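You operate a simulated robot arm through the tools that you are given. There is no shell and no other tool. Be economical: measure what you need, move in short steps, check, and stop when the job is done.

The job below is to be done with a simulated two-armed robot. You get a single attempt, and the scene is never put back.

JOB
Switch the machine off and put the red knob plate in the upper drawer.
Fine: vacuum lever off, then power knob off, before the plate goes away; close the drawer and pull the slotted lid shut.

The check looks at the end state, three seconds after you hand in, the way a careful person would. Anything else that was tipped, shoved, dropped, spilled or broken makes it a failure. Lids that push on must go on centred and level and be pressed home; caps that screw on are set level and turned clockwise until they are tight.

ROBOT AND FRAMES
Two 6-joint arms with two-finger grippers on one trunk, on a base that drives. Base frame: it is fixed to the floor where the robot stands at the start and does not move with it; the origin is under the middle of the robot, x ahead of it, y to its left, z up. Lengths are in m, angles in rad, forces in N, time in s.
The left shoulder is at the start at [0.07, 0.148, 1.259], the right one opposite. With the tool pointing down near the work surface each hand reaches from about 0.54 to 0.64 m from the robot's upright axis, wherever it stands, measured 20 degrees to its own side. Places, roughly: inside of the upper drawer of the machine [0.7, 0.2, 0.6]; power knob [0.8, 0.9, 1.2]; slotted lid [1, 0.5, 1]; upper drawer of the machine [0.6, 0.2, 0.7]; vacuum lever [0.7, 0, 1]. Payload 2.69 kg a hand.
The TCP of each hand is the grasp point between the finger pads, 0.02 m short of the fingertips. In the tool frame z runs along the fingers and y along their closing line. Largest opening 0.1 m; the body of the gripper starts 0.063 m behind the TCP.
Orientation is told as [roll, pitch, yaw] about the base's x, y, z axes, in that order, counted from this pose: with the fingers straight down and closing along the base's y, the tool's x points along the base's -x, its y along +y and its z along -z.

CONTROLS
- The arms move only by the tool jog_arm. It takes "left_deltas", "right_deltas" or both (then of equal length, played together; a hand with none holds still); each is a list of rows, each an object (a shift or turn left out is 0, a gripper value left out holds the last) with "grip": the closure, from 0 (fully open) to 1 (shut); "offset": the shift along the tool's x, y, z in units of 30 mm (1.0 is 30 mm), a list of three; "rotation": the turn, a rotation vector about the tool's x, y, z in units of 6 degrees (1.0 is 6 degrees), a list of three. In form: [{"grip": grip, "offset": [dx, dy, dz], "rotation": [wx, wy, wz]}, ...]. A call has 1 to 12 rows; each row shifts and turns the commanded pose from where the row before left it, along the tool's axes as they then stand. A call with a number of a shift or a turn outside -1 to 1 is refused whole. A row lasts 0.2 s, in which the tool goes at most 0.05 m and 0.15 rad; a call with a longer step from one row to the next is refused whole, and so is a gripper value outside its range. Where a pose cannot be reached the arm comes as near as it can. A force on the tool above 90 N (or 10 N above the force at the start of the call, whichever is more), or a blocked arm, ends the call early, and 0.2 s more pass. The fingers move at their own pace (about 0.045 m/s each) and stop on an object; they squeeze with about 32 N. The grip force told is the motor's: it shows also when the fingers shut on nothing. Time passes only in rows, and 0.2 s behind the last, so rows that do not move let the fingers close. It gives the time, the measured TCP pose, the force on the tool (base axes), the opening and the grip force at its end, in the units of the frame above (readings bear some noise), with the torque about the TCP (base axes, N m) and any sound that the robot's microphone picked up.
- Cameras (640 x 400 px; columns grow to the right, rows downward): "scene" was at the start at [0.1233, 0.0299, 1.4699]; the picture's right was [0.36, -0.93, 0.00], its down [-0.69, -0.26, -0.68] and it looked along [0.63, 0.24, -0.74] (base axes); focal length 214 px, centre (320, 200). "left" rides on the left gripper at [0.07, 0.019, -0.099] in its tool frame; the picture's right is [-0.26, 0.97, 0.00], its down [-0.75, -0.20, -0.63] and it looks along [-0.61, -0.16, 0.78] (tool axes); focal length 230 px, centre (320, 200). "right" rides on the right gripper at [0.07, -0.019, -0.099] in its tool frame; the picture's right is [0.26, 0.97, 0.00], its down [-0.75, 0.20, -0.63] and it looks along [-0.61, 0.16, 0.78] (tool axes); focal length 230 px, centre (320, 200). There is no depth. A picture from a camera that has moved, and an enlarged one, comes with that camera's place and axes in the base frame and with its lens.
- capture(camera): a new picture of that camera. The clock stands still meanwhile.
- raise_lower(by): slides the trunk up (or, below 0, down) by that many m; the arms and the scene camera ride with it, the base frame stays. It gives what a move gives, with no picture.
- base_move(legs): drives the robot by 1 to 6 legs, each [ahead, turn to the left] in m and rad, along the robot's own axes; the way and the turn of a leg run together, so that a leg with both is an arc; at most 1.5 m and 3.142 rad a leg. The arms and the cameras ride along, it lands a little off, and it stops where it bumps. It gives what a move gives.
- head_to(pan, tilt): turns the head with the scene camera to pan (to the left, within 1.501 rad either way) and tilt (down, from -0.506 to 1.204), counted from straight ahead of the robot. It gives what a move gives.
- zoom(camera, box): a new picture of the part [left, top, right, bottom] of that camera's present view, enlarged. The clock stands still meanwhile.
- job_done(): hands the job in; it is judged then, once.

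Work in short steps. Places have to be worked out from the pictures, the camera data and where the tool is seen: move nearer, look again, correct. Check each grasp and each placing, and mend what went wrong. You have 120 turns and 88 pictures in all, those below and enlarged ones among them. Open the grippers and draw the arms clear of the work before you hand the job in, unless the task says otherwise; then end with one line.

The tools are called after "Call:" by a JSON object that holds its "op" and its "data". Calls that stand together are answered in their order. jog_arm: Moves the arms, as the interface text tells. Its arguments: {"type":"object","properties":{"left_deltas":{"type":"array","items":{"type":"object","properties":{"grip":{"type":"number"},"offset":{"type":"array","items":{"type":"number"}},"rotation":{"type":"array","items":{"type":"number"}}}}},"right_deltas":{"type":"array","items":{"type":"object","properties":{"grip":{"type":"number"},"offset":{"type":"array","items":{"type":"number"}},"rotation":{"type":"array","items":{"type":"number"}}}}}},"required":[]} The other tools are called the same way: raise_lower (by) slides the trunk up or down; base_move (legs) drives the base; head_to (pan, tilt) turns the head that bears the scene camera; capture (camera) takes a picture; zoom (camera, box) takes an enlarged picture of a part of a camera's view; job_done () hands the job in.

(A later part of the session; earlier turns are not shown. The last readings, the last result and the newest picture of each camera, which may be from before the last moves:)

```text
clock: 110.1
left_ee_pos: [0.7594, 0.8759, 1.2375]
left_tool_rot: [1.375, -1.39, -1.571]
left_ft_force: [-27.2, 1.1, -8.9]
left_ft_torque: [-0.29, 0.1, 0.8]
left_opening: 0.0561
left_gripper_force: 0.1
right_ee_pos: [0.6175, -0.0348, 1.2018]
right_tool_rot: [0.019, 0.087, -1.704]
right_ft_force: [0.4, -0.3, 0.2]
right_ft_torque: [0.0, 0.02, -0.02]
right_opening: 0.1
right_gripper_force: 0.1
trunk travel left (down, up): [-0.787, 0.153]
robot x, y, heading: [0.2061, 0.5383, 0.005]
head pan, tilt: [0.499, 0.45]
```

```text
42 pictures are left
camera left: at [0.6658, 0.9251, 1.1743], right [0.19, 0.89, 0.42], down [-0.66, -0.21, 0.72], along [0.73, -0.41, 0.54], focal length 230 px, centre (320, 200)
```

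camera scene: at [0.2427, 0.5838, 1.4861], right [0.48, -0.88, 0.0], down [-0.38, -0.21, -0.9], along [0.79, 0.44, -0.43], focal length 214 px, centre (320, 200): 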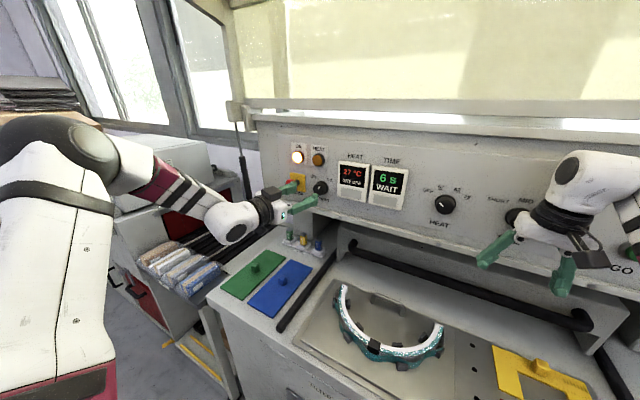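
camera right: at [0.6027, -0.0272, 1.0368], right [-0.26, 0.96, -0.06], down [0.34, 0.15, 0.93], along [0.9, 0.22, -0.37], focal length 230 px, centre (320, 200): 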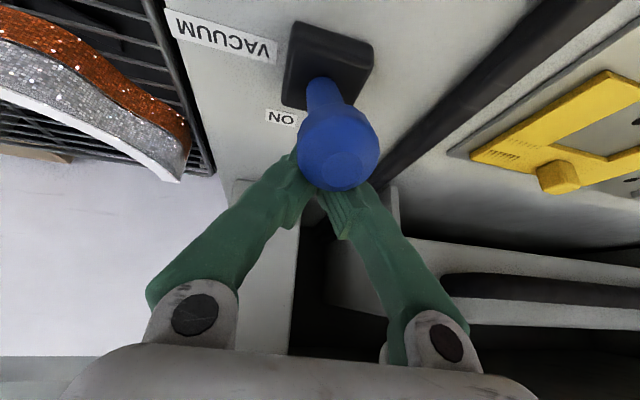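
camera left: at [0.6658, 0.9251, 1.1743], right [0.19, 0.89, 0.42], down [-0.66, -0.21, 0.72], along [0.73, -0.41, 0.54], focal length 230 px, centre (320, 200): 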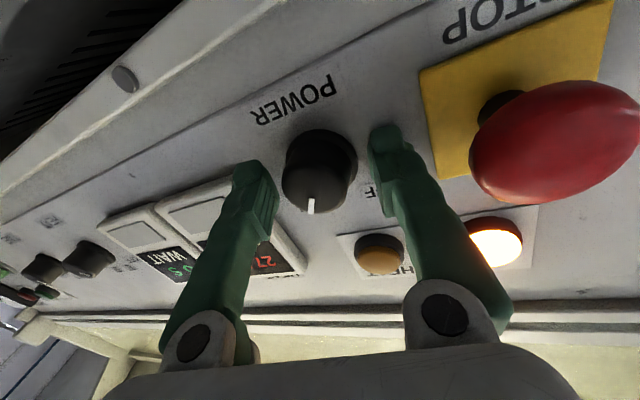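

The deeper fingertip is lightly touching the panel (27 N) and the knob is between the fingers. I'll retract 4 mm and close on it.

Call:
{"op": "jog_arm", "data": {"left_deltas": [{"offset": [0, 0, -0.15]}, {"grip": 1.0}, {}, {}, {}]}}

Call:
{"op": "capture", "data": {"camera": "left"}}

```text
clock: 111.3
left_ee_pos: [0.7609, 0.8761, 1.2369]
left_tool_rot: [1.345, -1.392, -1.54]
left_ft_force: [-9.6, 2.1, 0.6]
left_ft_torque: [-0.05, -0.01, 0.34]
left_opening: 0.0406
left_gripper_force: 44.8
right_ee_pos: [0.6209, -0.0356, 1.2004]
right_tool_rot: [0.015, 0.09, -1.706]
right_ft_force: [-1.1, 0.5, -0.6]
right_ft_torque: [0.0, -0.03, -0.02]
right_opening: 0.1001
right_gripper_force: 0.0
trunk travel left (down, up): [-0.787, 0.153]
robot x, y, heading: [0.2086, 0.5359, 0.004]
head pan, tilt: [0.499, 0.45]
```

```text
41 pictures are left
camera left: at [0.6667, 0.9259, 1.1736], right [0.19, 0.89, 0.42], down [-0.65, -0.2, 0.73], along [0.73, -0.42, 0.54], focal length 230 px, centre (320, 200)
```

left: 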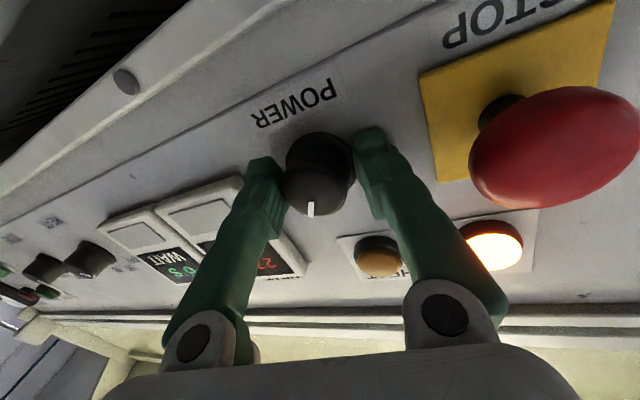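

The knob is gripped (41 mm). I'll turn it anticlockwise about the panel's axis, 36° first.

Call:
{"op": "jog_arm", "data": {"left_deltas": [{"rotation": [0, -0.19, -0.98]}, {"rotation": [0, -0.19, -0.98]}, {"rotation": [0, -0.19, -0.98]}, {"rotation": [0, -0.19, -0.98]}, {"rotation": [0, -0.19, -0.98]}, {"rotation": [0, -0.19, -0.98]}, {}]}}

Call:
{"op": "capture", "data": {"camera": "left"}}

```text
clock: 112.9
left_ee_pos: [0.7597, 0.8758, 1.2333]
left_tool_rot: [-1.735, -1.123, 1.541]
left_ft_force: [-5.9, -2.1, -6.1]
left_ft_torque: [-0.01, 0.34, 0.07]
left_opening: 0.0404
left_gripper_force: 44.9
left hand out of reach, approached as far as the arm can: row 6
right_ee_pos: [0.6242, -0.036, 1.1986]
right_tool_rot: [0.01, 0.088, -1.704]
right_ft_force: [0.3, 0.7, 0.8]
right_ft_torque: [-0.06, 0.02, -0.02]
right_opening: 0.1
right_gripper_force: 0.0
trunk travel left (down, up): [-0.787, 0.153]
robot x, y, heading: [0.2083, 0.5414, 0.001]
head pan, tilt: [0.499, 0.45]
```

```text
40 pictures are left
camera left: at [0.6656, 0.8794, 1.1553], right [0.19, 0.97, -0.18], down [-0.65, 0.26, 0.72], along [0.74, -0.02, 0.67], focal length 230 px, centre (320, 200)
```

left: 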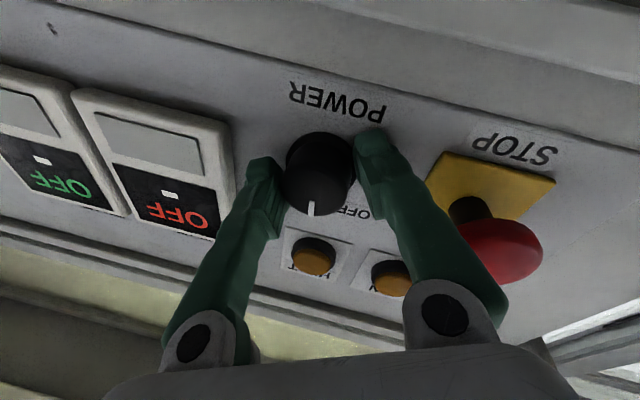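

The lamp is out and the displays read OFF; the pointer has passed straight up. I'll turn further to the OFF mark.

Call:
{"op": "jog_arm", "data": {"left_deltas": [{"rotation": [0, -0.1, -0.98]}, {"rotation": [0, -0.1, -0.98]}, {"rotation": [0, 0, -1]}, {"rotation": [0, 0, -1]}, {"rotation": [0, 0, -1]}, {}]}}

Call:
{"op": "capture", "data": {"camera": "left"}}

```text
clock: 114.3
left_ee_pos: [0.7597, 0.8773, 1.236]
left_tool_rot: [-1.682, -0.607, 1.467]
left_ft_force: [-5.0, -2.7, -11.2]
left_ft_torque: [0.35, 0.32, 0.27]
left_opening: 0.0393
left_gripper_force: 45.2
right_ee_pos: [0.6255, -0.036, 1.1976]
right_tool_rot: [0.01, 0.089, -1.705]
right_ft_force: [0.3, 0.4, 0.4]
right_ft_torque: [0.02, 0.02, 0.04]
right_opening: 0.0999
right_gripper_force: 0.0
trunk travel left (down, up): [-0.787, 0.153]
robot x, y, heading: [0.2075, 0.5385, 0.007]
head pan, tilt: [0.499, 0.45]
```

```text
39 pictures are left
camera left: at [0.659, 0.8466, 1.1703], right [0.18, 0.74, -0.64], down [-0.59, 0.61, 0.53], along [0.79, 0.28, 0.55], focal length 230 px, centre (320, 200)
```

left: 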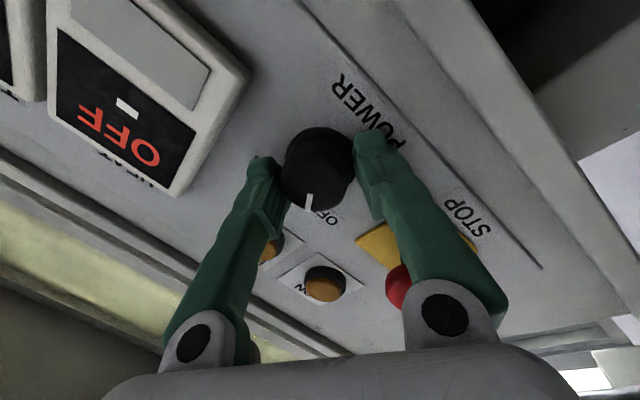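

The torque shows it has met the OFF stop (0.35 N m) with a slight slip. I'll open modestly, keeping clear of STOP, and back the base out.

Call:
{"op": "jog_arm", "data": {"left_deltas": [{"grip": 0.4}, {}, {}]}}

Call:
{"op": "base_move", "data": {"legs": [[-0.12, 0]]}}

Call:
{"op": "zoom", "data": {"camera": "scene", "box": [240, 80, 400, 180]}}

```text
clock: 115.1
left_ee_pos: [0.759, 0.8777, 1.2348]
left_tool_rot: [-1.683, -0.606, 1.47]
left_ft_force: [-1.3, 0.6, 0.9]
left_ft_torque: [0.05, -0.02, 0.02]
left_opening: 0.0599
left_gripper_force: 0.0
right_ee_pos: [0.6245, -0.0364, 1.199]
right_tool_rot: [0.01, 0.088, -1.706]
right_ft_force: [0.7, 0.8, 1.0]
right_ft_torque: [-0.03, -0.01, 0.03]
right_opening: 0.0999
right_gripper_force: 0.1
trunk travel left (down, up): [-0.787, 0.153]
robot x, y, heading: [0.2054, 0.5381, 0.006]
head pan, tilt: [0.499, 0.45]
```

```text
clock: 116.3
left_ee_pos: [0.6401, 0.8773, 1.2331]
left_tool_rot: [-1.681, -0.608, 1.465]
left_ft_force: [-0.2, -0.2, 0.0]
left_ft_torque: [-0.02, -0.02, 0.02]
left_opening: 0.0599
left_gripper_force: 0.0
right_ee_pos: [0.508, -0.0364, 1.1966]
right_tool_rot: [0.007, 0.088, -1.703]
right_ft_force: [1.0, 0.2, -0.5]
right_ft_torque: [0.01, 0.02, -0.01]
right_opening: 0.1
right_gripper_force: 0.1
trunk travel left (down, up): [-0.787, 0.153]
robot x, y, heading: [0.0873, 0.5378, 0.009]
head pan, tilt: [0.499, 0.45]
```

```text
4.00 times, centred on (320, 130) of scene
camera zoom: at [0.219, 0.5842, 1.4721], right [0.48, -0.88, 0.0], down [-0.38, -0.21, -0.9], along [0.79, 0.43, -0.44], focal length 858 px, centre (320, 480)
```

zoom: 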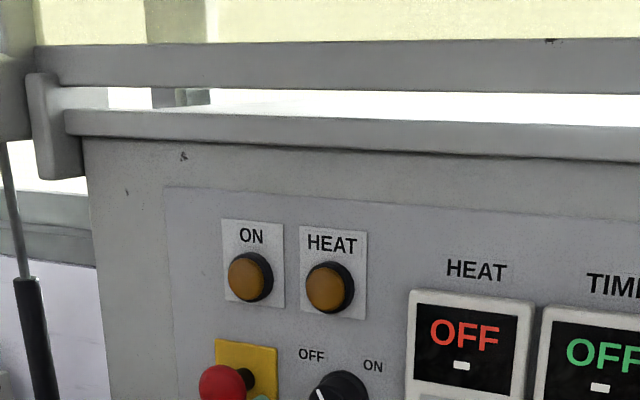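

Power is off: the lamps are dark and the pointer is at OFF. Next is the drawer, whose upper handle I put at about (0.50, 0.197, 0.695). I'll back off and re-park at about (−0.06, 0.42).

Call:
{"op": "base_move", "data": {"legs": [[-0.24, 0], [0, -0.9], [0.15, 0], [0, 0.89]]}}

Call:
{"op": "head_to", "data": {"pan": -0.1, "tilt": 0.95}}

Call:
{"op": "capture", "data": {"camera": "scene"}}

```text
clock: 123.7
left_ee_pos: [0.5031, 0.743, 1.2361]
left_tool_rot: [-1.68, -0.611, 1.448]
left_ft_force: [1.0, 0.0, 0.3]
left_ft_torque: [0.0, 0.01, -0.02]
left_opening: 0.0599
left_gripper_force: 0.0
right_ee_pos: [0.3487, -0.1668, 1.198]
right_tool_rot: [0.012, 0.091, -1.727]
right_ft_force: [-0.2, 0.0, -0.8]
right_ft_torque: [0.02, 0.02, 0.0]
right_opening: 0.1
right_gripper_force: 0.1
trunk travel left (down, up): [-0.787, 0.153]
robot x, y, heading: [-0.0571, 0.4163, -0.019]
head pan, tilt: [0.499, 0.45]
```

```text
clock: 124.7
left_ee_pos: [0.5042, 0.7445, 1.236]
left_tool_rot: [-1.683, -0.609, 1.446]
left_ft_force: [-0.5, -0.1, -0.5]
left_ft_torque: [0.03, 0.0, 0.02]
left_opening: 0.0601
left_gripper_force: 0.1
right_ee_pos: [0.3487, -0.1648, 1.1989]
right_tool_rot: [0.009, 0.09, -1.727]
right_ft_force: [0.1, 1.4, 0.1]
right_ft_torque: [0.0, 0.02, 0.01]
right_opening: 0.0997
right_gripper_force: 0.1
trunk travel left (down, up): [-0.787, 0.153]
robot x, y, heading: [-0.0577, 0.4175, -0.016]
head pan, tilt: [-0.099, 0.949]
```

```text
37 pictures are left
camera scene: at [0.0649, 0.4105, 1.4306], right [-0.12, -0.99, 0.0], down [-0.81, 0.1, -0.58], along [0.58, -0.07, -0.81], focal length 214 px, centre (320, 200)
```

scene: 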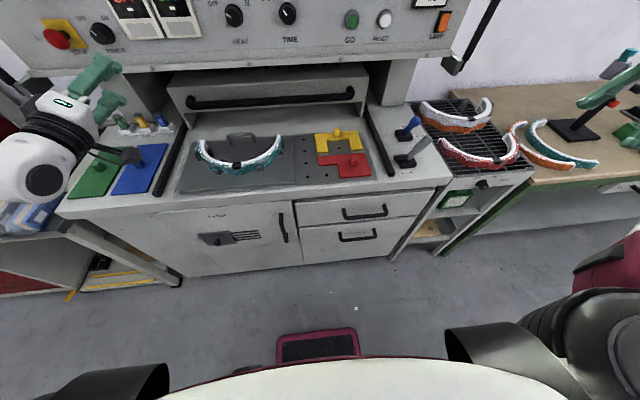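

Holding the handle horizontally from the front suits the left hand, which already points ahead and is rolled about −72°. It needs the robot near (−0.2, −0.15), so I'll zigzag there with ±0.8 rad headings.

Call:
{"op": "base_move", "data": {"legs": [[0, 0.815], [-0.25, 0], [0, -1.6], [0.28, 0], [0, 1.6], [-0.27, 0]]}}

Call:
{"op": "base_move", "data": {"legs": [[0, -0.8]]}}

Call:
{"op": "jog_arm", "data": {"left_deltas": [{"rotation": [0, 0, -1]}, {"rotation": [0, 0, -1]}, {"rotation": [0, 0, -1]}, {}]}}

```text
clock: 139.5
left_ee_pos: [-0.0741, 0.4793, 1.2345]
left_tool_rot: [-1.68, -0.606, 2.248]
left_ft_force: [-0.3, 0.1, -0.5]
left_ft_torque: [0.01, -0.01, -0.01]
left_opening: 0.06
left_gripper_force: 0.1
right_ee_pos: [0.4748, -0.2628, 1.1971]
right_tool_rot: [0.009, 0.089, -0.92]
right_ft_force: [-0.2, -0.2, 0.0]
right_ft_torque: [0.0, 0.02, -0.01]
right_opening: 0.0999
right_gripper_force: 0.0
trunk travel left (down, up): [-0.787, 0.153]
robot x, y, heading: [-0.23, -0.151, 0.784]
head pan, tilt: [-0.099, 0.949]
```

```text
clock: 142.0
left_ee_pos: [0.3312, 0.1759, 1.2351]
left_tool_rot: [-1.682, -0.608, 1.451]
left_ft_force: [-0.2, 0.3, 0.2]
left_ft_torque: [0.03, -0.04, -0.03]
left_opening: 0.06
left_gripper_force: 0.0
right_ee_pos: [0.1779, -0.734, 1.1992]
right_tool_rot: [0.011, 0.09, -1.723]
right_ft_force: [-0.9, -0.2, 0.3]
right_ft_torque: [0.01, 0.0, -0.02]
right_opening: 0.0999
right_gripper_force: 0.1
trunk travel left (down, up): [-0.787, 0.153]
robot x, y, heading: [-0.2274, -0.1545, -0.012]
head pan, tilt: [-0.099, 0.949]
```

```text
clock: 143.0
left_ee_pos: [0.3317, 0.1758, 1.236]
left_tool_rot: [-1.669, -0.293, 1.415]
left_ft_force: [0.2, 0.5, 0.5]
left_ft_torque: [0.01, 0.03, 0.03]
left_opening: 0.0599
left_gripper_force: 0.0
right_ee_pos: [0.1778, -0.7359, 1.1987]
right_tool_rot: [0.012, 0.09, -1.723]
right_ft_force: [-0.9, 0.1, 0.1]
right_ft_torque: [0.02, -0.02, 0.0]
right_opening: 0.0998
right_gripper_force: 0.0
trunk travel left (down, up): [-0.787, 0.153]
robot x, y, heading: [-0.2291, -0.1528, -0.018]
head pan, tilt: [-0.099, 0.949]
```

The left hand is at (0.33, 0.176, 1.236), pointing ahead with its closing line nearly vertical. I'll lower the trunk 0.45 m and look at the handle with the left camera.

Call:
{"op": "raise_lower", "data": {"by": -0.45}}

Call:
{"op": "capture", "data": {"camera": "left"}}

Call:
{"op": "head_to", "data": {"pan": 0.4, "tilt": 0.5}}

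Call:
{"op": "capture", "data": {"camera": "scene"}}

```text
refused: -0.45 is not a number from -0.4 to 0.4
```

```text
36 pictures are left
camera left: at [0.2251, 0.1324, 1.1877], right [0.17, 0.5, -0.85], down [-0.53, 0.77, 0.35], along [0.83, 0.39, 0.4], focal length 230 px, centre (320, 200)
```

left: 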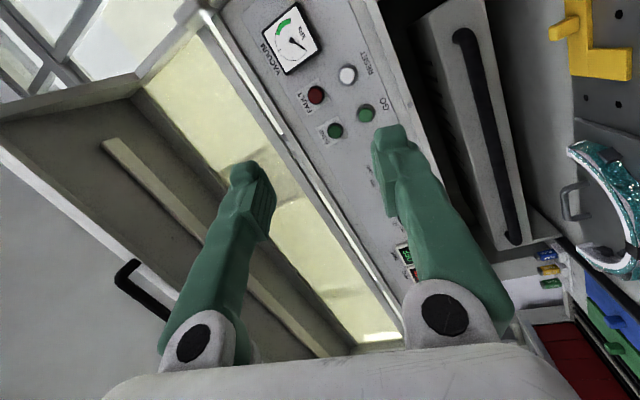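

```text
clock: 143.9
left_ee_pos: [0.3298, 0.1769, 1.2353]
left_tool_rot: [-1.668, -0.295, 1.414]
left_ft_force: [-0.5, -0.8, -0.1]
left_ft_torque: [0.02, 0.0, -0.02]
left_opening: 0.0601
left_gripper_force: 0.1
right_ee_pos: [0.1779, -0.735, 1.1983]
right_tool_rot: [0.011, 0.089, -1.722]
right_ft_force: [-0.6, -0.4, 0.2]
right_ft_torque: [0.01, 0.01, -0.01]
right_opening: 0.0998
right_gripper_force: 0.1
trunk travel left (down, up): [-0.787, 0.153]
robot x, y, heading: [-0.2293, -0.1534, -0.014]
head pan, tilt: [0.4, 0.499]
```

```text
35 pictures are left
camera scene: at [-0.0955, -0.1177, 1.468], right [0.37, -0.93, 0.0], down [-0.44, -0.18, -0.88], along [0.81, 0.33, -0.48], focal length 214 px, centre (320, 200)
```

scene: 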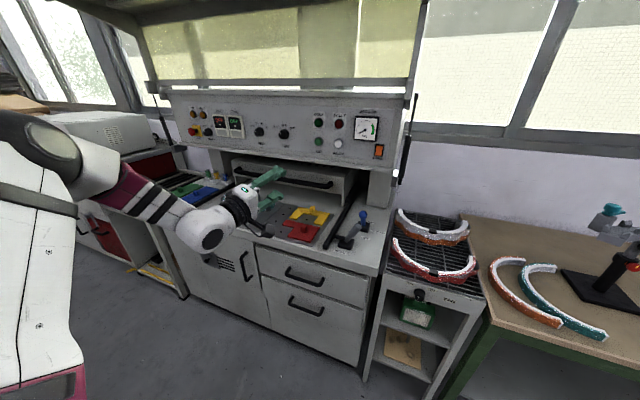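

I'm limited to 0.4 m per trunk move. From here the handle is at about (0.50, 0.20, 0.715). I'll go down in two moves.

Call:
{"op": "raise_lower", "data": {"by": -0.3}}

Call:
{"op": "raise_lower", "data": {"by": -0.2}}

Call:
{"op": "capture", "data": {"camera": "left"}}

Call:
{"op": "capture", "data": {"camera": "scene"}}

```text
clock: 146.9
left_ee_pos: [0.3318, 0.1748, 0.936]
left_tool_rot: [-1.667, -0.295, 1.414]
left_ft_force: [0.3, -0.4, 0.2]
left_ft_torque: [0.03, -0.01, 0.05]
left_opening: 0.0602
left_gripper_force: 0.0
right_ee_pos: [0.1783, -0.7337, 0.8996]
right_tool_rot: [0.013, 0.09, -1.722]
right_ft_force: [-0.2, 0.2, -0.4]
right_ft_torque: [0.02, -0.01, 0.0]
right_opening: 0.1002
right_gripper_force: 0.0
trunk travel left (down, up): [-0.487, 0.453]
robot x, y, heading: [-0.2291, -0.1525, -0.014]
head pan, tilt: [0.4, 0.499]
```

```text
clock: 149.1
left_ee_pos: [0.3304, 0.1765, 0.7353]
left_tool_rot: [-1.668, -0.294, 1.414]
left_ft_force: [-0.2, -0.3, 0.4]
left_ft_torque: [-0.03, -0.01, 0.04]
left_opening: 0.0603
left_gripper_force: 0.0
right_ee_pos: [0.1781, -0.7354, 0.6977]
right_tool_rot: [0.011, 0.088, -1.724]
right_ft_force: [0.9, 0.8, -0.3]
right_ft_torque: [-0.01, -0.02, -0.02]
right_opening: 0.1
right_gripper_force: 0.2
trunk travel left (down, up): [-0.287, 0.653]
robot x, y, heading: [-0.23, -0.1524, -0.016]
head pan, tilt: [0.4, 0.499]
```

```text
34 pictures are left
camera left: at [0.225, 0.1325, 0.6877], right [0.17, 0.51, -0.85], down [-0.53, 0.77, 0.35], along [0.83, 0.39, 0.4], focal length 230 px, centre (320, 200)
```

left: 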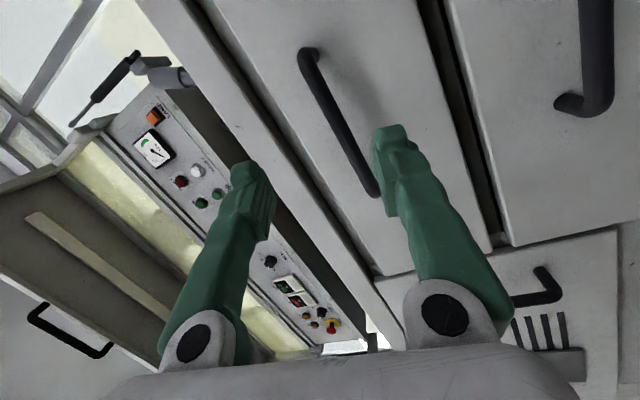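

```text
33 pictures are left
camera scene: at [-0.0956, -0.1175, 0.9681], right [0.37, -0.93, 0.0], down [-0.44, -0.18, -0.88], along [0.81, 0.33, -0.48], focal length 214 px, centre (320, 200)
```

scene: 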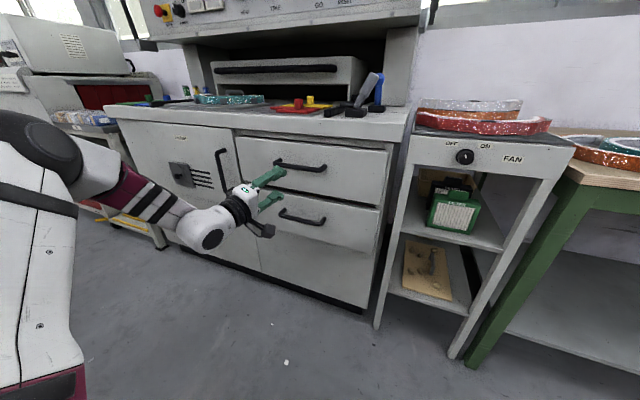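

The closer views put the upper handle at about (0.458, 0.174, 0.737), right in line with the hand at (0.330, 0.1765, 0.735). I'll drive ahead 0.105 m and look.

Call:
{"op": "base_move", "data": {"legs": [[0.105, 0]]}}

Call:
{"op": "capture", "data": {"camera": "left"}}

Call:
{"op": "zoom", "data": {"camera": "scene", "box": [190, 100, 390, 225]}}

```text
clock: 150.2
left_ee_pos: [0.4338, 0.1761, 0.7345]
left_tool_rot: [-1.665, -0.295, 1.415]
left_ft_force: [0.0, -0.4, 0.2]
left_ft_torque: [0.02, -0.04, 0.03]
left_opening: 0.06
left_gripper_force: 0.2
right_ee_pos: [0.2834, -0.7352, 0.6983]
right_tool_rot: [0.011, 0.089, -1.719]
right_ft_force: [0.0, -1.3, 0.4]
right_ft_torque: [0.0, 0.01, -0.01]
right_opening: 0.0999
right_gripper_force: 0.0
trunk travel left (down, up): [-0.287, 0.653]
robot x, y, heading: [-0.1236, -0.1532, -0.019]
head pan, tilt: [0.4, 0.499]
```

```text
32 pictures are left
camera left: at [0.3285, 0.1317, 0.6872], right [0.17, 0.51, -0.85], down [-0.53, 0.77, 0.35], along [0.83, 0.39, 0.4], focal length 230 px, centre (320, 200)
```

left: 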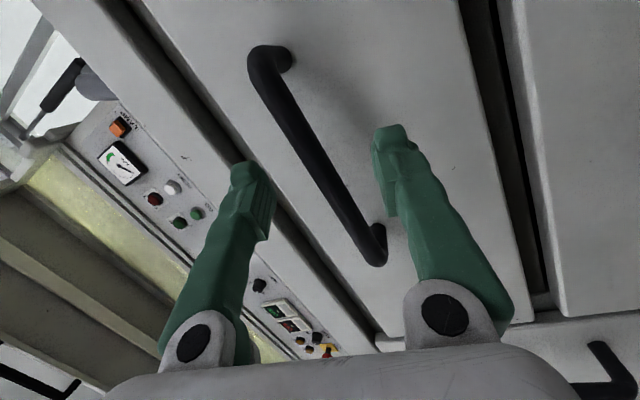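

```text
3.20 times, centred on (290, 162) of scene
camera zoom: at [0.0086, -0.1189, 0.9679], right [0.38, -0.93, 0.0], down [-0.44, -0.18, -0.88], along [0.81, 0.33, -0.48], focal length 686 px, centre (416, 320)
```

zoom: 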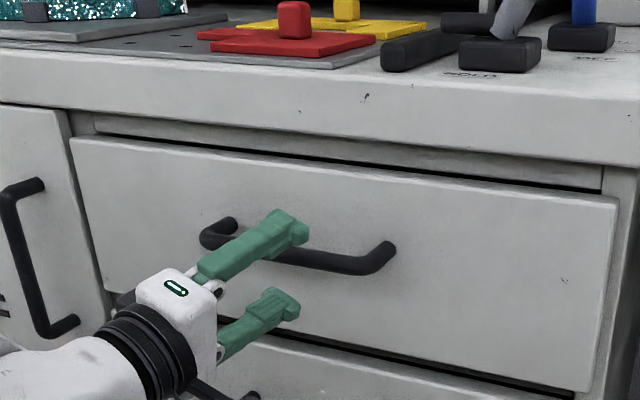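

The bar passes between the fingers with about 25 mm to go. I'll drive in 0.027 m and close.

Call:
{"op": "base_move", "data": {"legs": [[0.027, 0]]}}

Call:
{"op": "jog_arm", "data": {"left_deltas": [{"grip": 1.0}, {}, {}, {}]}}

Call:
{"op": "capture", "data": {"camera": "left"}}

```text
clock: 151.0
left_ee_pos: [0.4609, 0.1733, 0.7343]
left_tool_rot: [-1.667, -0.295, 1.416]
left_ft_force: [0.4, -0.2, -0.7]
left_ft_torque: [0.01, -0.04, 0.02]
left_opening: 0.06
left_gripper_force: 0.1
right_ee_pos: [0.3107, -0.7362, 0.6982]
right_tool_rot: [0.01, 0.089, -1.723]
right_ft_force: [-0.4, -1.2, -0.3]
right_ft_torque: [0.0, 0.01, -0.01]
right_opening: 0.0999
right_gripper_force: 0.1
trunk travel left (down, up): [-0.287, 0.653]
robot x, y, heading: [-0.098, -0.1539, -0.013]
head pan, tilt: [0.4, 0.499]
```

```text
clock: 152.0
left_ee_pos: [0.4603, 0.1726, 0.7395]
left_tool_rot: [-1.678, -0.294, 1.418]
left_ft_force: [5.4, 0.2, 19.7]
left_ft_torque: [-0.89, -0.08, -0.28]
left_opening: 0.0155
left_gripper_force: 33.7
right_ee_pos: [0.3084, -0.7369, 0.6988]
right_tool_rot: [0.013, 0.089, -1.722]
right_ft_force: [-0.8, 0.7, -0.2]
right_ft_torque: [-0.02, 0.0, 0.0]
right_opening: 0.1002
right_gripper_force: 0.1
trunk travel left (down, up): [-0.287, 0.653]
robot x, y, heading: [-0.1006, -0.1559, -0.014]
head pan, tilt: [0.4, 0.499]
```

```text
30 pictures are left
camera left: at [0.3548, 0.13, 0.6911], right [0.18, 0.5, -0.84], down [-0.54, 0.77, 0.35], along [0.82, 0.39, 0.41], focal length 230 px, centre (320, 200)
```

left: 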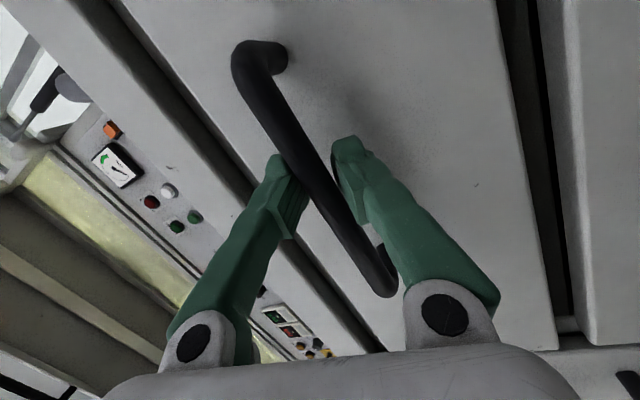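

The bar is gripped (15.5 mm). I'll pull the drawer out by backing 0.2 m.

Call:
{"op": "base_move", "data": {"legs": [[-0.2, 0]]}}

Call:
{"op": "capture", "data": {"camera": "scene"}}

```text
clock: 153.6
left_ee_pos: [0.2588, 0.1739, 0.7397]
left_tool_rot: [-1.673, -0.301, 1.415]
left_ft_force: [1.3, -18.2, 18.6]
left_ft_torque: [-1.13, -0.03, -0.59]
left_opening: 0.0154
left_gripper_force: 41.6
right_ee_pos: [0.1106, -0.7358, 0.6971]
right_tool_rot: [0.014, 0.094, -1.718]
right_ft_force: [0.5, 0.2, -0.4]
right_ft_torque: [-0.02, -0.03, -0.01]
right_opening: 0.1
right_gripper_force: 0.1
trunk travel left (down, up): [-0.287, 0.653]
robot x, y, heading: [-0.2981, -0.1528, -0.011]
head pan, tilt: [0.4, 0.499]
```

```text
29 pictures are left
camera scene: at [-0.1658, -0.121, 0.9686], right [0.38, -0.93, 0.0], down [-0.44, -0.17, -0.88], along [0.82, 0.33, -0.47], focal length 214 px, centre (320, 200)
```

scene: 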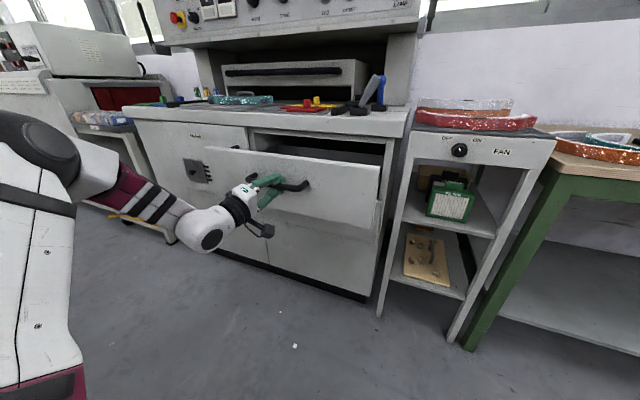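

The drawer is out by 0.2 m. I'll release the handle, back off 0.04 m and raise the trunk. The right hand, vertical with its closing line along x, will do the plate (red knob at about (0.59, 0.237, 0.91)).

Call:
{"op": "jog_arm", "data": {"left_deltas": [{"grip": 0.4}, {}, {}]}}

Call:
{"op": "base_move", "data": {"legs": [[-0.045, 0]]}}

Call:
{"op": "raise_lower", "data": {"by": 0.4}}

Call:
{"op": "head_to", "data": {"pan": 0.4, "tilt": 0.75}}

Call:
{"op": "capture", "data": {"camera": "scene"}}

```text
clock: 154.4
left_ee_pos: [0.2608, 0.1775, 0.7374]
left_tool_rot: [-1.669, -0.298, 1.416]
left_ft_force: [0.1, -0.5, -0.9]
left_ft_torque: [0.0, 0.0, 0.01]
left_opening: 0.0601
left_gripper_force: 0.1
right_ee_pos: [0.112, -0.7326, 0.6976]
right_tool_rot: [0.011, 0.087, -1.719]
right_ft_force: [-0.8, -0.4, 0.9]
right_ft_torque: [0.01, 0.05, 0.0]
right_opening: 0.1001
right_gripper_force: 0.1
trunk travel left (down, up): [-0.287, 0.653]
robot x, y, heading: [-0.2942, -0.1504, -0.016]
head pan, tilt: [0.4, 0.499]
```

```text
clock: 155.3
left_ee_pos: [0.2145, 0.1778, 0.7376]
left_tool_rot: [-1.672, -0.297, 1.415]
left_ft_force: [0.6, -1.3, -0.8]
left_ft_torque: [-0.03, 0.01, -0.02]
left_opening: 0.0598
left_gripper_force: 0.0
right_ee_pos: [0.0669, -0.7308, 0.6985]
right_tool_rot: [0.013, 0.089, -1.718]
right_ft_force: [0.0, -0.5, -1.0]
right_ft_torque: [-0.02, -0.02, -0.01]
right_opening: 0.1001
right_gripper_force: 0.0
trunk travel left (down, up): [-0.287, 0.653]
robot x, y, heading: [-0.342, -0.1495, -0.016]
head pan, tilt: [0.4, 0.499]
```

```text
clock: 159.2
left_ee_pos: [0.2158, 0.1781, 1.1369]
left_tool_rot: [-1.67, -0.297, 1.415]
left_ft_force: [0.6, 0.2, -0.1]
left_ft_torque: [0.02, -0.02, 0.02]
left_opening: 0.0602
left_gripper_force: 0.0
right_ee_pos: [0.0667, -0.7322, 1.0991]
right_tool_rot: [0.012, 0.088, -1.72]
right_ft_force: [-0.5, 0.5, -0.8]
right_ft_torque: [-0.01, -0.01, -0.01]
right_opening: 0.0999
right_gripper_force: 0.1
trunk travel left (down, up): [-0.687, 0.253]
robot x, y, heading: [-0.3383, -0.1497, -0.014]
head pan, tilt: [0.4, 0.499]
```

```text
clock: 159.9
left_ee_pos: [0.2159, 0.1783, 1.1365]
left_tool_rot: [-1.67, -0.296, 1.416]
left_ft_force: [-0.3, -0.4, -0.4]
left_ft_torque: [-0.01, -0.03, -0.01]
left_opening: 0.06
left_gripper_force: 0.1
right_ee_pos: [0.0674, -0.7316, 1.0986]
right_tool_rot: [0.011, 0.09, -1.719]
right_ft_force: [-0.4, -0.5, -0.8]
right_ft_torque: [-0.01, 0.03, 0.02]
right_opening: 0.1001
right_gripper_force: 0.0
trunk travel left (down, up): [-0.687, 0.253]
robot x, y, heading: [-0.3421, -0.151, -0.014]
head pan, tilt: [0.4, 0.75]
```

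```text
28 pictures are left
camera scene: at [-0.216, -0.1189, 1.3461], right [0.38, -0.93, 0.0], down [-0.63, -0.26, -0.73], along [0.68, 0.27, -0.68], focal length 214 px, centre (320, 200)
```

scene: 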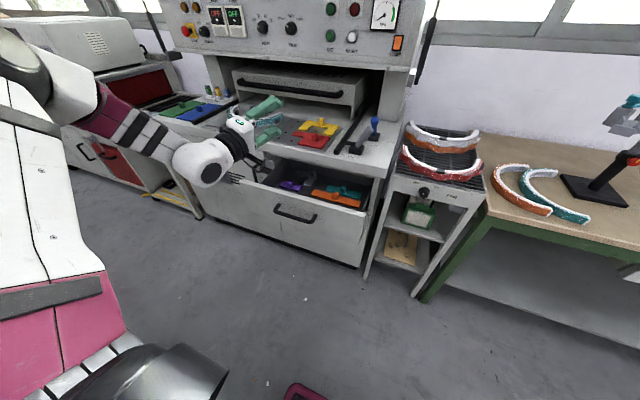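

The drawer already holds other plates, so I'll enlarge it to find where the red one fits.

Call:
{"op": "zoom", "data": {"camera": "scene", "box": [230, 100, 400, 230]}}

```text
3.08 times, centred on (315, 165) of scene
camera zoom: at [-0.216, -0.1189, 1.3461], right [0.38, -0.93, 0.0], down [-0.63, -0.26, -0.73], along [0.68, 0.27, -0.68], focal length 660 px, centre (335, 308)
```

zoom: 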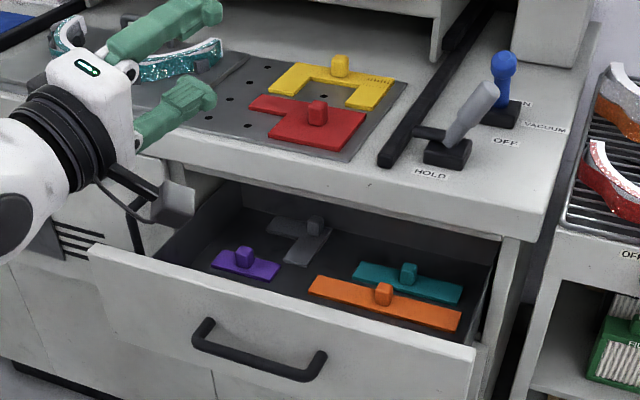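

The lever projects exactly to its OFF place. The drawer holds four plates, with the front strip hidden behind the drawer's face. I'll zigzag to about (−0.2, 0.74), where the right hand can reach both the plate and the drawer, then look down into the drawer.

Call:
{"op": "base_move", "data": {"legs": [[0.1, 0], [0, 0.815], [0.3, 0], [0, -1.6], [-0.35, 0], [0, 1.6]]}}

Call:
{"op": "base_move", "data": {"legs": [[0.35, 0], [0, -1.6], [-0.24, 0], [0, 0.8]]}}

Call:
{"op": "raise_lower", "data": {"by": 0.15}}

Call:
{"op": "head_to", "data": {"pan": -0.6, "tilt": 0.8}}

Call:
{"op": "capture", "data": {"camera": "scene"}}

```text
clock: 174.4
left_ee_pos: [-0.1122, 0.9409, 1.1366]
left_tool_rot: [-1.671, -0.296, 2.203]
left_ft_force: [0.0, -0.7, -0.3]
left_ft_torque: [0.01, -0.02, 0.0]
left_opening: 0.0598
left_gripper_force: 0.1
right_ee_pos: [0.4285, 0.1931, 1.0978]
right_tool_rot: [0.01, 0.089, -0.932]
right_ft_force: [-0.1, 0.6, -1.0]
right_ft_torque: [0.04, 0.01, 0.03]
right_opening: 0.1
right_gripper_force: 0.0
trunk travel left (down, up): [-0.687, 0.253]
robot x, y, heading: [-0.2701, 0.3133, 0.776]
head pan, tilt: [0.4, 0.75]
```

```text
clock: 184.0
left_ee_pos: [0.3536, 1.0697, 1.1365]
left_tool_rot: [-1.67, -0.298, 1.436]
left_ft_force: [0.4, 0.7, 0.6]
left_ft_torque: [-0.01, 0.04, -0.03]
left_opening: 0.0597
left_gripper_force: 0.0
right_ee_pos: [0.2239, 0.1572, 1.0992]
right_tool_rot: [0.011, 0.092, -1.699]
right_ft_force: [-0.9, 0.0, 0.7]
right_ft_torque: [-0.03, 0.0, 0.01]
right_opening: 0.0999
right_gripper_force: 0.1
trunk travel left (down, up): [-0.687, 0.253]
robot x, y, heading: [-0.1977, 0.7288, 0.009]
head pan, tilt: [0.4, 0.75]
```

```text
clock: 185.8
left_ee_pos: [0.3539, 1.0699, 1.2858]
left_tool_rot: [-1.671, -0.297, 1.438]
left_ft_force: [-0.2, 0.8, 0.4]
left_ft_torque: [0.01, 0.03, 0.0]
left_opening: 0.06
left_gripper_force: 0.1
right_ee_pos: [0.2247, 0.158, 1.2476]
right_tool_rot: [0.011, 0.09, -1.698]
right_ft_force: [0.1, -0.9, 0.3]
right_ft_torque: [-0.02, 0.0, 0.0]
right_opening: 0.1
right_gripper_force: 0.0
trunk travel left (down, up): [-0.837, 0.103]
robot x, y, heading: [-0.1976, 0.7293, 0.012]
head pan, tilt: [0.4, 0.75]
```

```text
clock: 187.0
left_ee_pos: [0.3542, 1.0705, 1.2874]
left_tool_rot: [-1.671, -0.297, 1.436]
left_ft_force: [0.1, 1.1, -0.4]
left_ft_torque: [0.01, 0.04, 0.05]
left_opening: 0.06
left_gripper_force: 0.0
right_ee_pos: [0.2254, 0.1567, 1.2478]
right_tool_rot: [0.01, 0.09, -1.699]
right_ft_force: [1.3, -0.3, -0.6]
right_ft_torque: [0.01, -0.01, 0.01]
right_opening: 0.1001
right_gripper_force: 0.0
trunk travel left (down, up): [-0.837, 0.103]
robot x, y, heading: [-0.1967, 0.7322, 0.009]
head pan, tilt: [-0.6, 0.799]
```

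```text
26 pictures are left
camera scene: at [-0.0811, 0.686, 1.4921], right [-0.56, -0.83, 0.0], down [-0.59, 0.4, -0.7], along [0.58, -0.39, -0.72], focal length 214 px, centre (320, 200)
```

scene: 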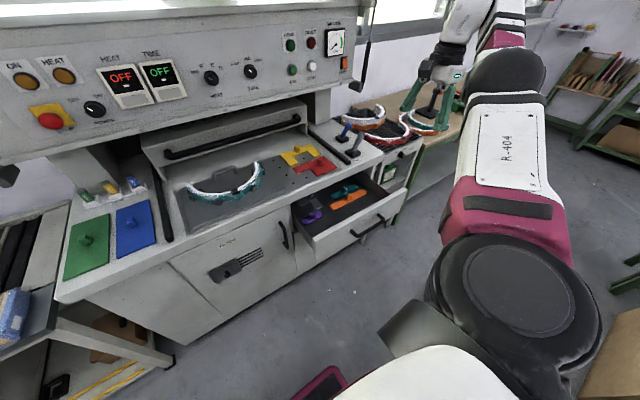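

I'll drive ahead 0.17 m so the right hand is above the open drawer, and look straight down with its camera.

Call:
{"op": "base_move", "data": {"legs": [[0.17, -0.009]]}}

Call:
{"op": "capture", "data": {"camera": "right"}}

Call:
{"op": "zoom", "data": {"camera": "scene", "box": [260, 120, 460, 250]}}

```text
clock: 188.5
left_ee_pos: [0.522, 1.0648, 1.2875]
left_tool_rot: [-1.675, -0.299, 1.43]
left_ft_force: [-0.8, 0.1, -0.1]
left_ft_torque: [0.0, 0.02, 0.0]
left_opening: 0.0601
left_gripper_force: 0.0
right_ee_pos: [0.3846, 0.1547, 1.2499]
right_tool_rot: [0.015, 0.089, -1.707]
right_ft_force: [-0.8, -0.3, 0.3]
right_ft_torque: [0.02, -0.01, -0.01]
right_opening: 0.1
right_gripper_force: 0.1
trunk travel left (down, up): [-0.837, 0.103]
robot x, y, heading: [-0.0273, 0.7275, -0.007]
head pan, tilt: [-0.6, 0.799]
```

```text
25 pictures are left
camera right: at [0.3723, 0.217, 1.356], right [0.99, 0.12, 0.04], down [0.08, -0.82, 0.56], along [0.1, -0.56, -0.83], focal length 230 px, centre (320, 200)
```

right: 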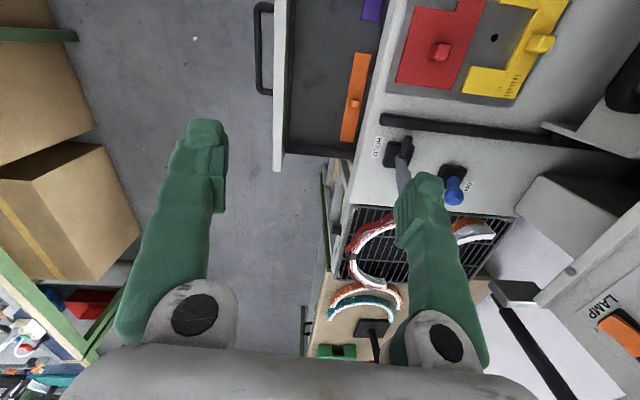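

```text
3.08 times, centred on (360, 185) of scene
camera zoom: at [0.0821, 0.6854, 1.4925], right [-0.57, -0.82, 0.0], down [-0.59, 0.41, -0.7], along [0.58, -0.4, -0.71], focal length 660 px, centre (197, 246)
```

zoom: 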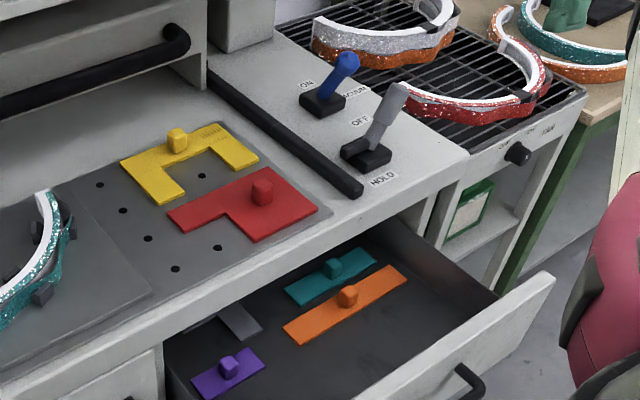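

The free strip along the drawer's front, x≈0.34–0.475, fits the red plate (0.125 m deep), with its knob ending at about (0.396, 0.16). First I square the right hand (yaw −1.57, no tilt) and lift the left hand out of harm's way.

Call:
{"op": "jog_arm", "data": {"right_deltas": [{"rotation": [-0.85, 0, 0]}, {"rotation": [0, 0, -0.7]}, {"rotation": [0, 0, -0.6]}, {}, {}, {}, {}, {}, {}, {}], "left_deltas": [{"offset": [0, -1, 0]}, {"offset": [0, -1, 0]}, {"offset": [0, -1, 0]}, {"offset": [0, -1, 0]}, {"offset": [0, -1, 0]}, {"offset": [0, -1, 0]}, {"offset": [0, -1, 0]}, {"offset": [0, -1, 0]}, {"offset": [0, -1, 0]}, {}]}}

```text
clock: 190.7
left_ee_pos: [0.4812, 0.9929, 1.5401]
left_tool_rot: [-1.672, -0.297, 1.432]
left_ft_force: [1.0, -0.2, 0.6]
left_ft_torque: [0.01, 0.0, 0.0]
left_opening: 0.06
left_gripper_force: 0.1
left hand out of reach, approached as far as the arm can: row 9
right_ee_pos: [0.3928, 0.1467, 1.2496]
right_tool_rot: [0.111, 0.075, -1.572]
right_ft_force: [0.8, -1.0, -0.2]
right_ft_torque: [0.01, -0.06, 0.03]
right_opening: 0.1
right_gripper_force: 0.2
right hand out of reach, approached as far as the arm can: row 1
trunk travel left (down, up): [-0.837, 0.103]
robot x, y, heading: [-0.0287, 0.7321, 0.0]
head pan, tilt: [-0.6, 0.799]
```

I tilted about the wrong axis; the tool now leans (+0.11, +0.075). I'll correct about tool x and tool y.

Call:
{"op": "jog_arm", "data": {"right_deltas": [{"rotation": [1, 0, 0]}, {"rotation": [0, -0.7, 0]}, {}]}}

```text
clock: 191.5
left_ee_pos: [0.4806, 0.9931, 1.5393]
left_tool_rot: [-1.672, -0.297, 1.432]
left_ft_force: [0.0, -0.2, -0.1]
left_ft_torque: [0.0, -0.01, -0.04]
left_opening: 0.0601
left_gripper_force: 0.2
right_ee_pos: [0.3962, 0.1464, 1.2377]
right_tool_rot: [0.005, 0.005, -1.573]
right_ft_force: [-0.1, -0.2, 0.3]
right_ft_torque: [0.02, 0.02, -0.02]
right_opening: 0.0999
right_gripper_force: 0.0
right hand out of reach, approached as far as the arm can: row 1, 2
trunk travel left (down, up): [-0.837, 0.103]
robot x, y, heading: [-0.0269, 0.7274, -0.004]
head pan, tilt: [-0.6, 0.799]
```

The hand is vertical now. I'll lower the trunk 0.25 m, then shift the base left and forward so that the right hand comes above the red knob.

Call:
{"op": "raise_lower", "data": {"by": -0.25}}

Call:
{"op": "base_move", "data": {"legs": [[0, -0.5], [-0.17, 0], [0, 0.5], [0.32, 0]]}}

Call:
{"op": "capture", "data": {"camera": "right"}}

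Call:
{"op": "capture", "data": {"camera": "scene"}}

```text
clock: 194.1
left_ee_pos: [0.4809, 0.992, 1.2891]
left_tool_rot: [-1.671, -0.298, 1.431]
left_ft_force: [-0.4, 0.0, -1.8]
left_ft_torque: [0.01, 0.02, 0.01]
left_opening: 0.0599
left_gripper_force: 0.1
right_ee_pos: [0.3958, 0.1467, 0.9881]
right_tool_rot: [0.005, 0.002, -1.571]
right_ft_force: [0.4, -0.3, -1.0]
right_ft_torque: [0.01, 0.03, 0.02]
right_opening: 0.0997
right_gripper_force: 0.1
trunk travel left (down, up): [-0.587, 0.353]
robot x, y, heading: [-0.0285, 0.7305, -0.008]
head pan, tilt: [-0.6, 0.799]
```

```text
clock: 196.0
left_ee_pos: [0.5436, 0.7184, 1.2891]
left_tool_rot: [-1.67, -0.296, 0.935]
left_ft_force: [-0.2, 0.2, 0.0]
left_ft_torque: [-0.01, 0.02, 0.01]
left_opening: 0.0599
left_gripper_force: 0.0
right_ee_pos: [0.0677, 0.0133, 0.9866]
right_tool_rot: [0.007, 0.004, -2.067]
right_ft_force: [-0.1, -0.4, -0.2]
right_ft_torque: [0.0, -0.03, 0.01]
right_opening: 0.1
right_gripper_force: 0.1
trunk travel left (down, up): [-0.587, 0.353]
robot x, y, heading: [-0.0302, 0.729, -0.503]
head pan, tilt: [-0.6, 0.799]
stopped in leg 1: the robot was blocked; the commanded pose is now the measured one
```

```text
23 pictures are left
camera right: at [0.084, 0.0841, 1.0879], right [0.97, -0.23, 0.01], down [-0.19, -0.76, 0.63], along [-0.14, -0.61, -0.78], focal length 230 px, centre (320, 200)
```

right: 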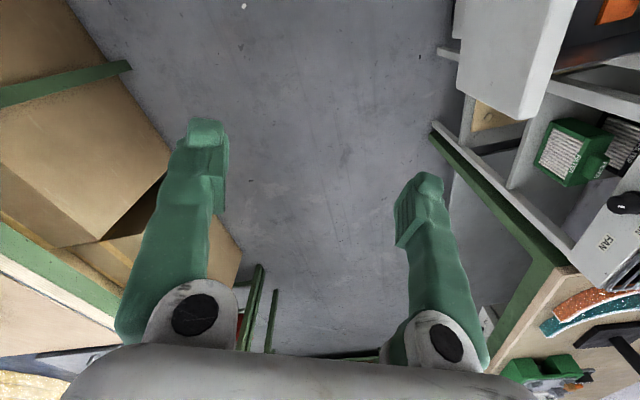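

```text
22 pictures are left
camera scene: at [0.0497, 0.6341, 1.242], right [-0.89, -0.45, 0.0], down [-0.32, 0.64, -0.7], along [0.32, -0.62, -0.72], focal length 214 px, centre (320, 200)
```

scene: 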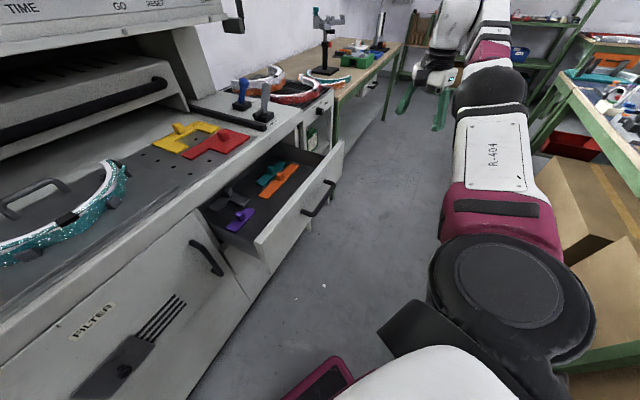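

The turn got blocked, probably by the right elbow against the bench or cartons behind. I'll turn straight back and make the sideways shift with smaller turns.

Call:
{"op": "base_move", "data": {"legs": [[0, 0.5]]}}

Call:
{"op": "capture", "data": {"camera": "scene"}}

```text
clock: 196.9
left_ee_pos: [0.5445, 0.7506, 1.2868]
left_tool_rot: [-1.666, -0.294, 0.992]
left_ft_force: [-0.1, -0.1, -0.3]
left_ft_torque: [-0.02, 0.0, -0.02]
left_opening: 0.0601
left_gripper_force: 0.0
right_ee_pos: [0.1079, 0.0223, 0.9882]
right_tool_rot: [0.002, 0.002, -2.014]
right_ft_force: [-0.3, 0.0, 0.1]
right_ft_torque: [-0.03, 0.01, -0.03]
right_opening: 0.1001
right_gripper_force: 0.1
trunk travel left (down, up): [-0.587, 0.353]
robot x, y, heading: [-0.0309, 0.7283, -0.448]
head pan, tilt: [-0.6, 0.799]
stopped in leg 1: the robot was blocked; the commanded pose is now the measured one
```

```text
21 pictures are left
camera scene: at [0.0562, 0.6401, 1.242], right [-0.87, -0.49, 0.0], down [-0.35, 0.62, -0.7], along [0.34, -0.61, -0.72], focal length 214 px, centre (320, 200)
```

scene: 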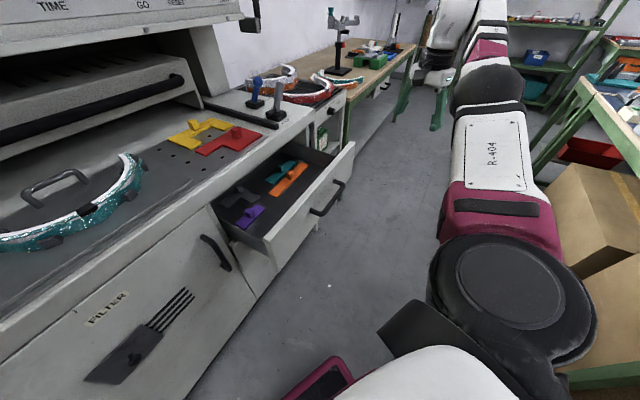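

It's blocked the other way as well, so perhaps it's the left arm. I'll look left.

Call:
{"op": "head_to", "data": {"pan": 1.2, "tilt": 0.6}}

Call:
{"op": "capture", "data": {"camera": "scene"}}

```text
clock: 198.7
left_ee_pos: [0.545, 0.7502, 1.2902]
left_tool_rot: [-1.669, -0.299, 0.991]
left_ft_force: [-0.1, 0.2, 0.0]
left_ft_torque: [-0.03, -0.01, 0.01]
left_opening: 0.0598
left_gripper_force: 0.1
right_ee_pos: [0.109, 0.0204, 0.987]
right_tool_rot: [0.003, -0.001, -2.014]
right_ft_force: [-0.3, 0.5, -0.1]
right_ft_torque: [0.03, -0.05, 0.0]
right_opening: 0.1
right_gripper_force: 0.0
trunk travel left (down, up): [-0.587, 0.353]
robot x, y, heading: [-0.0277, 0.7327, -0.453]
head pan, tilt: [1.201, 0.6]
```

```text
20 pictures are left
camera scene: at [0.0801, 0.7693, 1.2589], right [0.68, -0.73, 0.0], down [-0.41, -0.38, -0.83], along [0.61, 0.56, -0.57], focal length 214 px, centre (320, 200)
```

scene: 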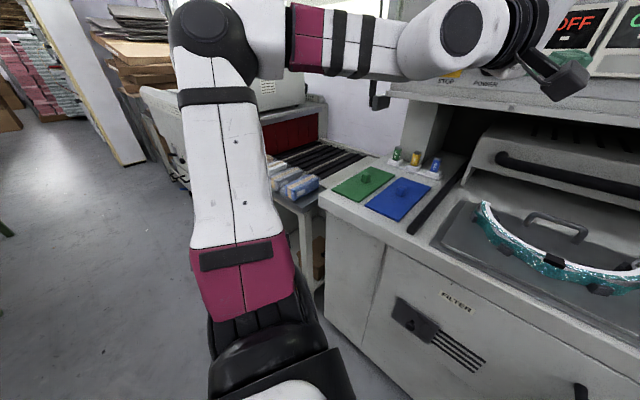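

The left elbow is out near the neighbouring machine and the trunk is lower than on my earlier turns here. I'll raise the trunk again and retry the turn gently.

Call:
{"op": "raise_lower", "data": {"by": 0.2}}

Call:
{"op": "base_move", "data": {"legs": [[0, 0.2]]}}

```text
clock: 200.8
left_ee_pos: [0.5445, 0.7507, 1.4878]
left_tool_rot: [-1.669, -0.299, 0.991]
left_ft_force: [-0.3, -0.2, 0.0]
left_ft_torque: [0.02, -0.01, 0.05]
left_opening: 0.0602
left_gripper_force: 0.0
right_ee_pos: [0.1069, 0.0216, 1.1876]
right_tool_rot: [0.003, 0.002, -2.013]
right_ft_force: [-0.6, -0.3, 0.5]
right_ft_torque: [-0.01, -0.01, 0.01]
right_opening: 0.1001
right_gripper_force: 0.1
trunk travel left (down, up): [-0.787, 0.153]
robot x, y, heading: [-0.0281, 0.727, -0.454]
head pan, tilt: [1.201, 0.6]
```

```text
clock: 201.8
left_ee_pos: [0.5383, 0.7967, 1.49]
left_tool_rot: [-1.666, -0.302, 1.078]
left_ft_force: [0.3, -0.8, 1.1]
left_ft_torque: [0.0, 0.01, 0.03]
left_opening: 0.0601
left_gripper_force: 0.1
right_ee_pos: [0.1653, 0.031, 1.1873]
right_tool_rot: [0.005, 0.003, -1.929]
right_ft_force: [0.2, -0.3, 0.3]
right_ft_torque: [0.01, -0.03, 0.02]
right_opening: 0.1004
right_gripper_force: 0.0
trunk travel left (down, up): [-0.787, 0.153]
robot x, y, heading: [-0.0288, 0.7288, -0.375]
head pan, tilt: [1.201, 0.6]
stopped in leg 1: the robot was blocked; the commanded pose is now the measured one
```

It's blocked again after 0.08 rad, so the base's rear may be near a carton on the floor. I'll move ahead 0.08 m first and then turn.

Call:
{"op": "base_move", "data": {"legs": [[0.08, 0], [0, 0.375]]}}

Call:
{"op": "head_to", "data": {"pan": -1.4, "tilt": 0.9}}

Call:
{"op": "capture", "data": {"camera": "scene"}}

```text
clock: 203.3
left_ee_pos: [0.6131, 0.7984, 1.4899]
left_tool_rot: [-1.668, -0.301, 1.137]
left_ft_force: [0.1, -0.4, 0.5]
left_ft_torque: [-0.02, -0.04, -0.03]
left_opening: 0.0595
left_gripper_force: 0.0
right_ee_pos: [0.2803, 0.0122, 1.1888]
right_tool_rot: [0.005, 0.003, -1.867]
right_ft_force: [0.2, -0.7, -1.0]
right_ft_torque: [0.04, 0.02, 0.02]
right_opening: 0.0999
right_gripper_force: 0.1
trunk travel left (down, up): [-0.787, 0.153]
robot x, y, heading: [0.0433, 0.6987, -0.325]
head pan, tilt: [1.201, 0.6]
stopped in leg 2: the robot was blocked; the commanded pose is now the measured one
```

```text
clock: 205.7
left_ee_pos: [0.6032, 0.805, 1.4935]
left_tool_rot: [-1.677, -0.302, 1.142]
left_ft_force: [0.4, 0.2, -0.1]
left_ft_torque: [-0.02, 0.01, 0.04]
left_opening: 0.0601
left_gripper_force: 0.0
right_ee_pos: [0.2726, 0.0161, 1.1945]
right_tool_rot: [0.013, 0.001, -1.868]
right_ft_force: [-0.3, 0.5, 0.5]
right_ft_torque: [0.0, -0.04, 0.01]
right_opening: 0.0999
right_gripper_force: 0.1
trunk travel left (down, up): [-0.787, 0.153]
robot x, y, heading: [0.0446, 0.7017, -0.329]
head pan, tilt: [-1.4, 0.901]
```

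```text
19 pictures are left
camera scene: at [0.0801, 0.6112, 1.4342], right [-0.99, 0.15, 0.0], down [0.12, 0.77, -0.62], along [-0.1, -0.61, -0.78], focal length 214 px, centre (320, 200)
```

scene: 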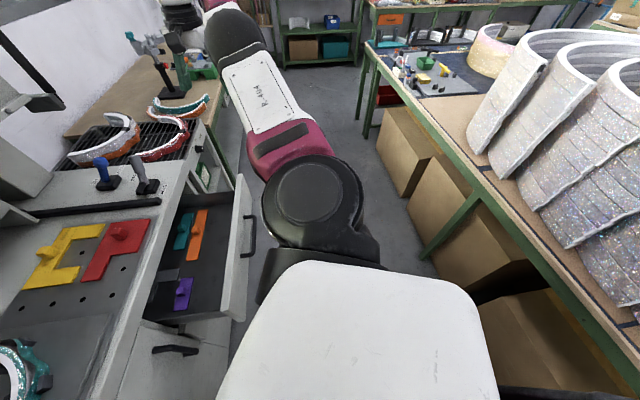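

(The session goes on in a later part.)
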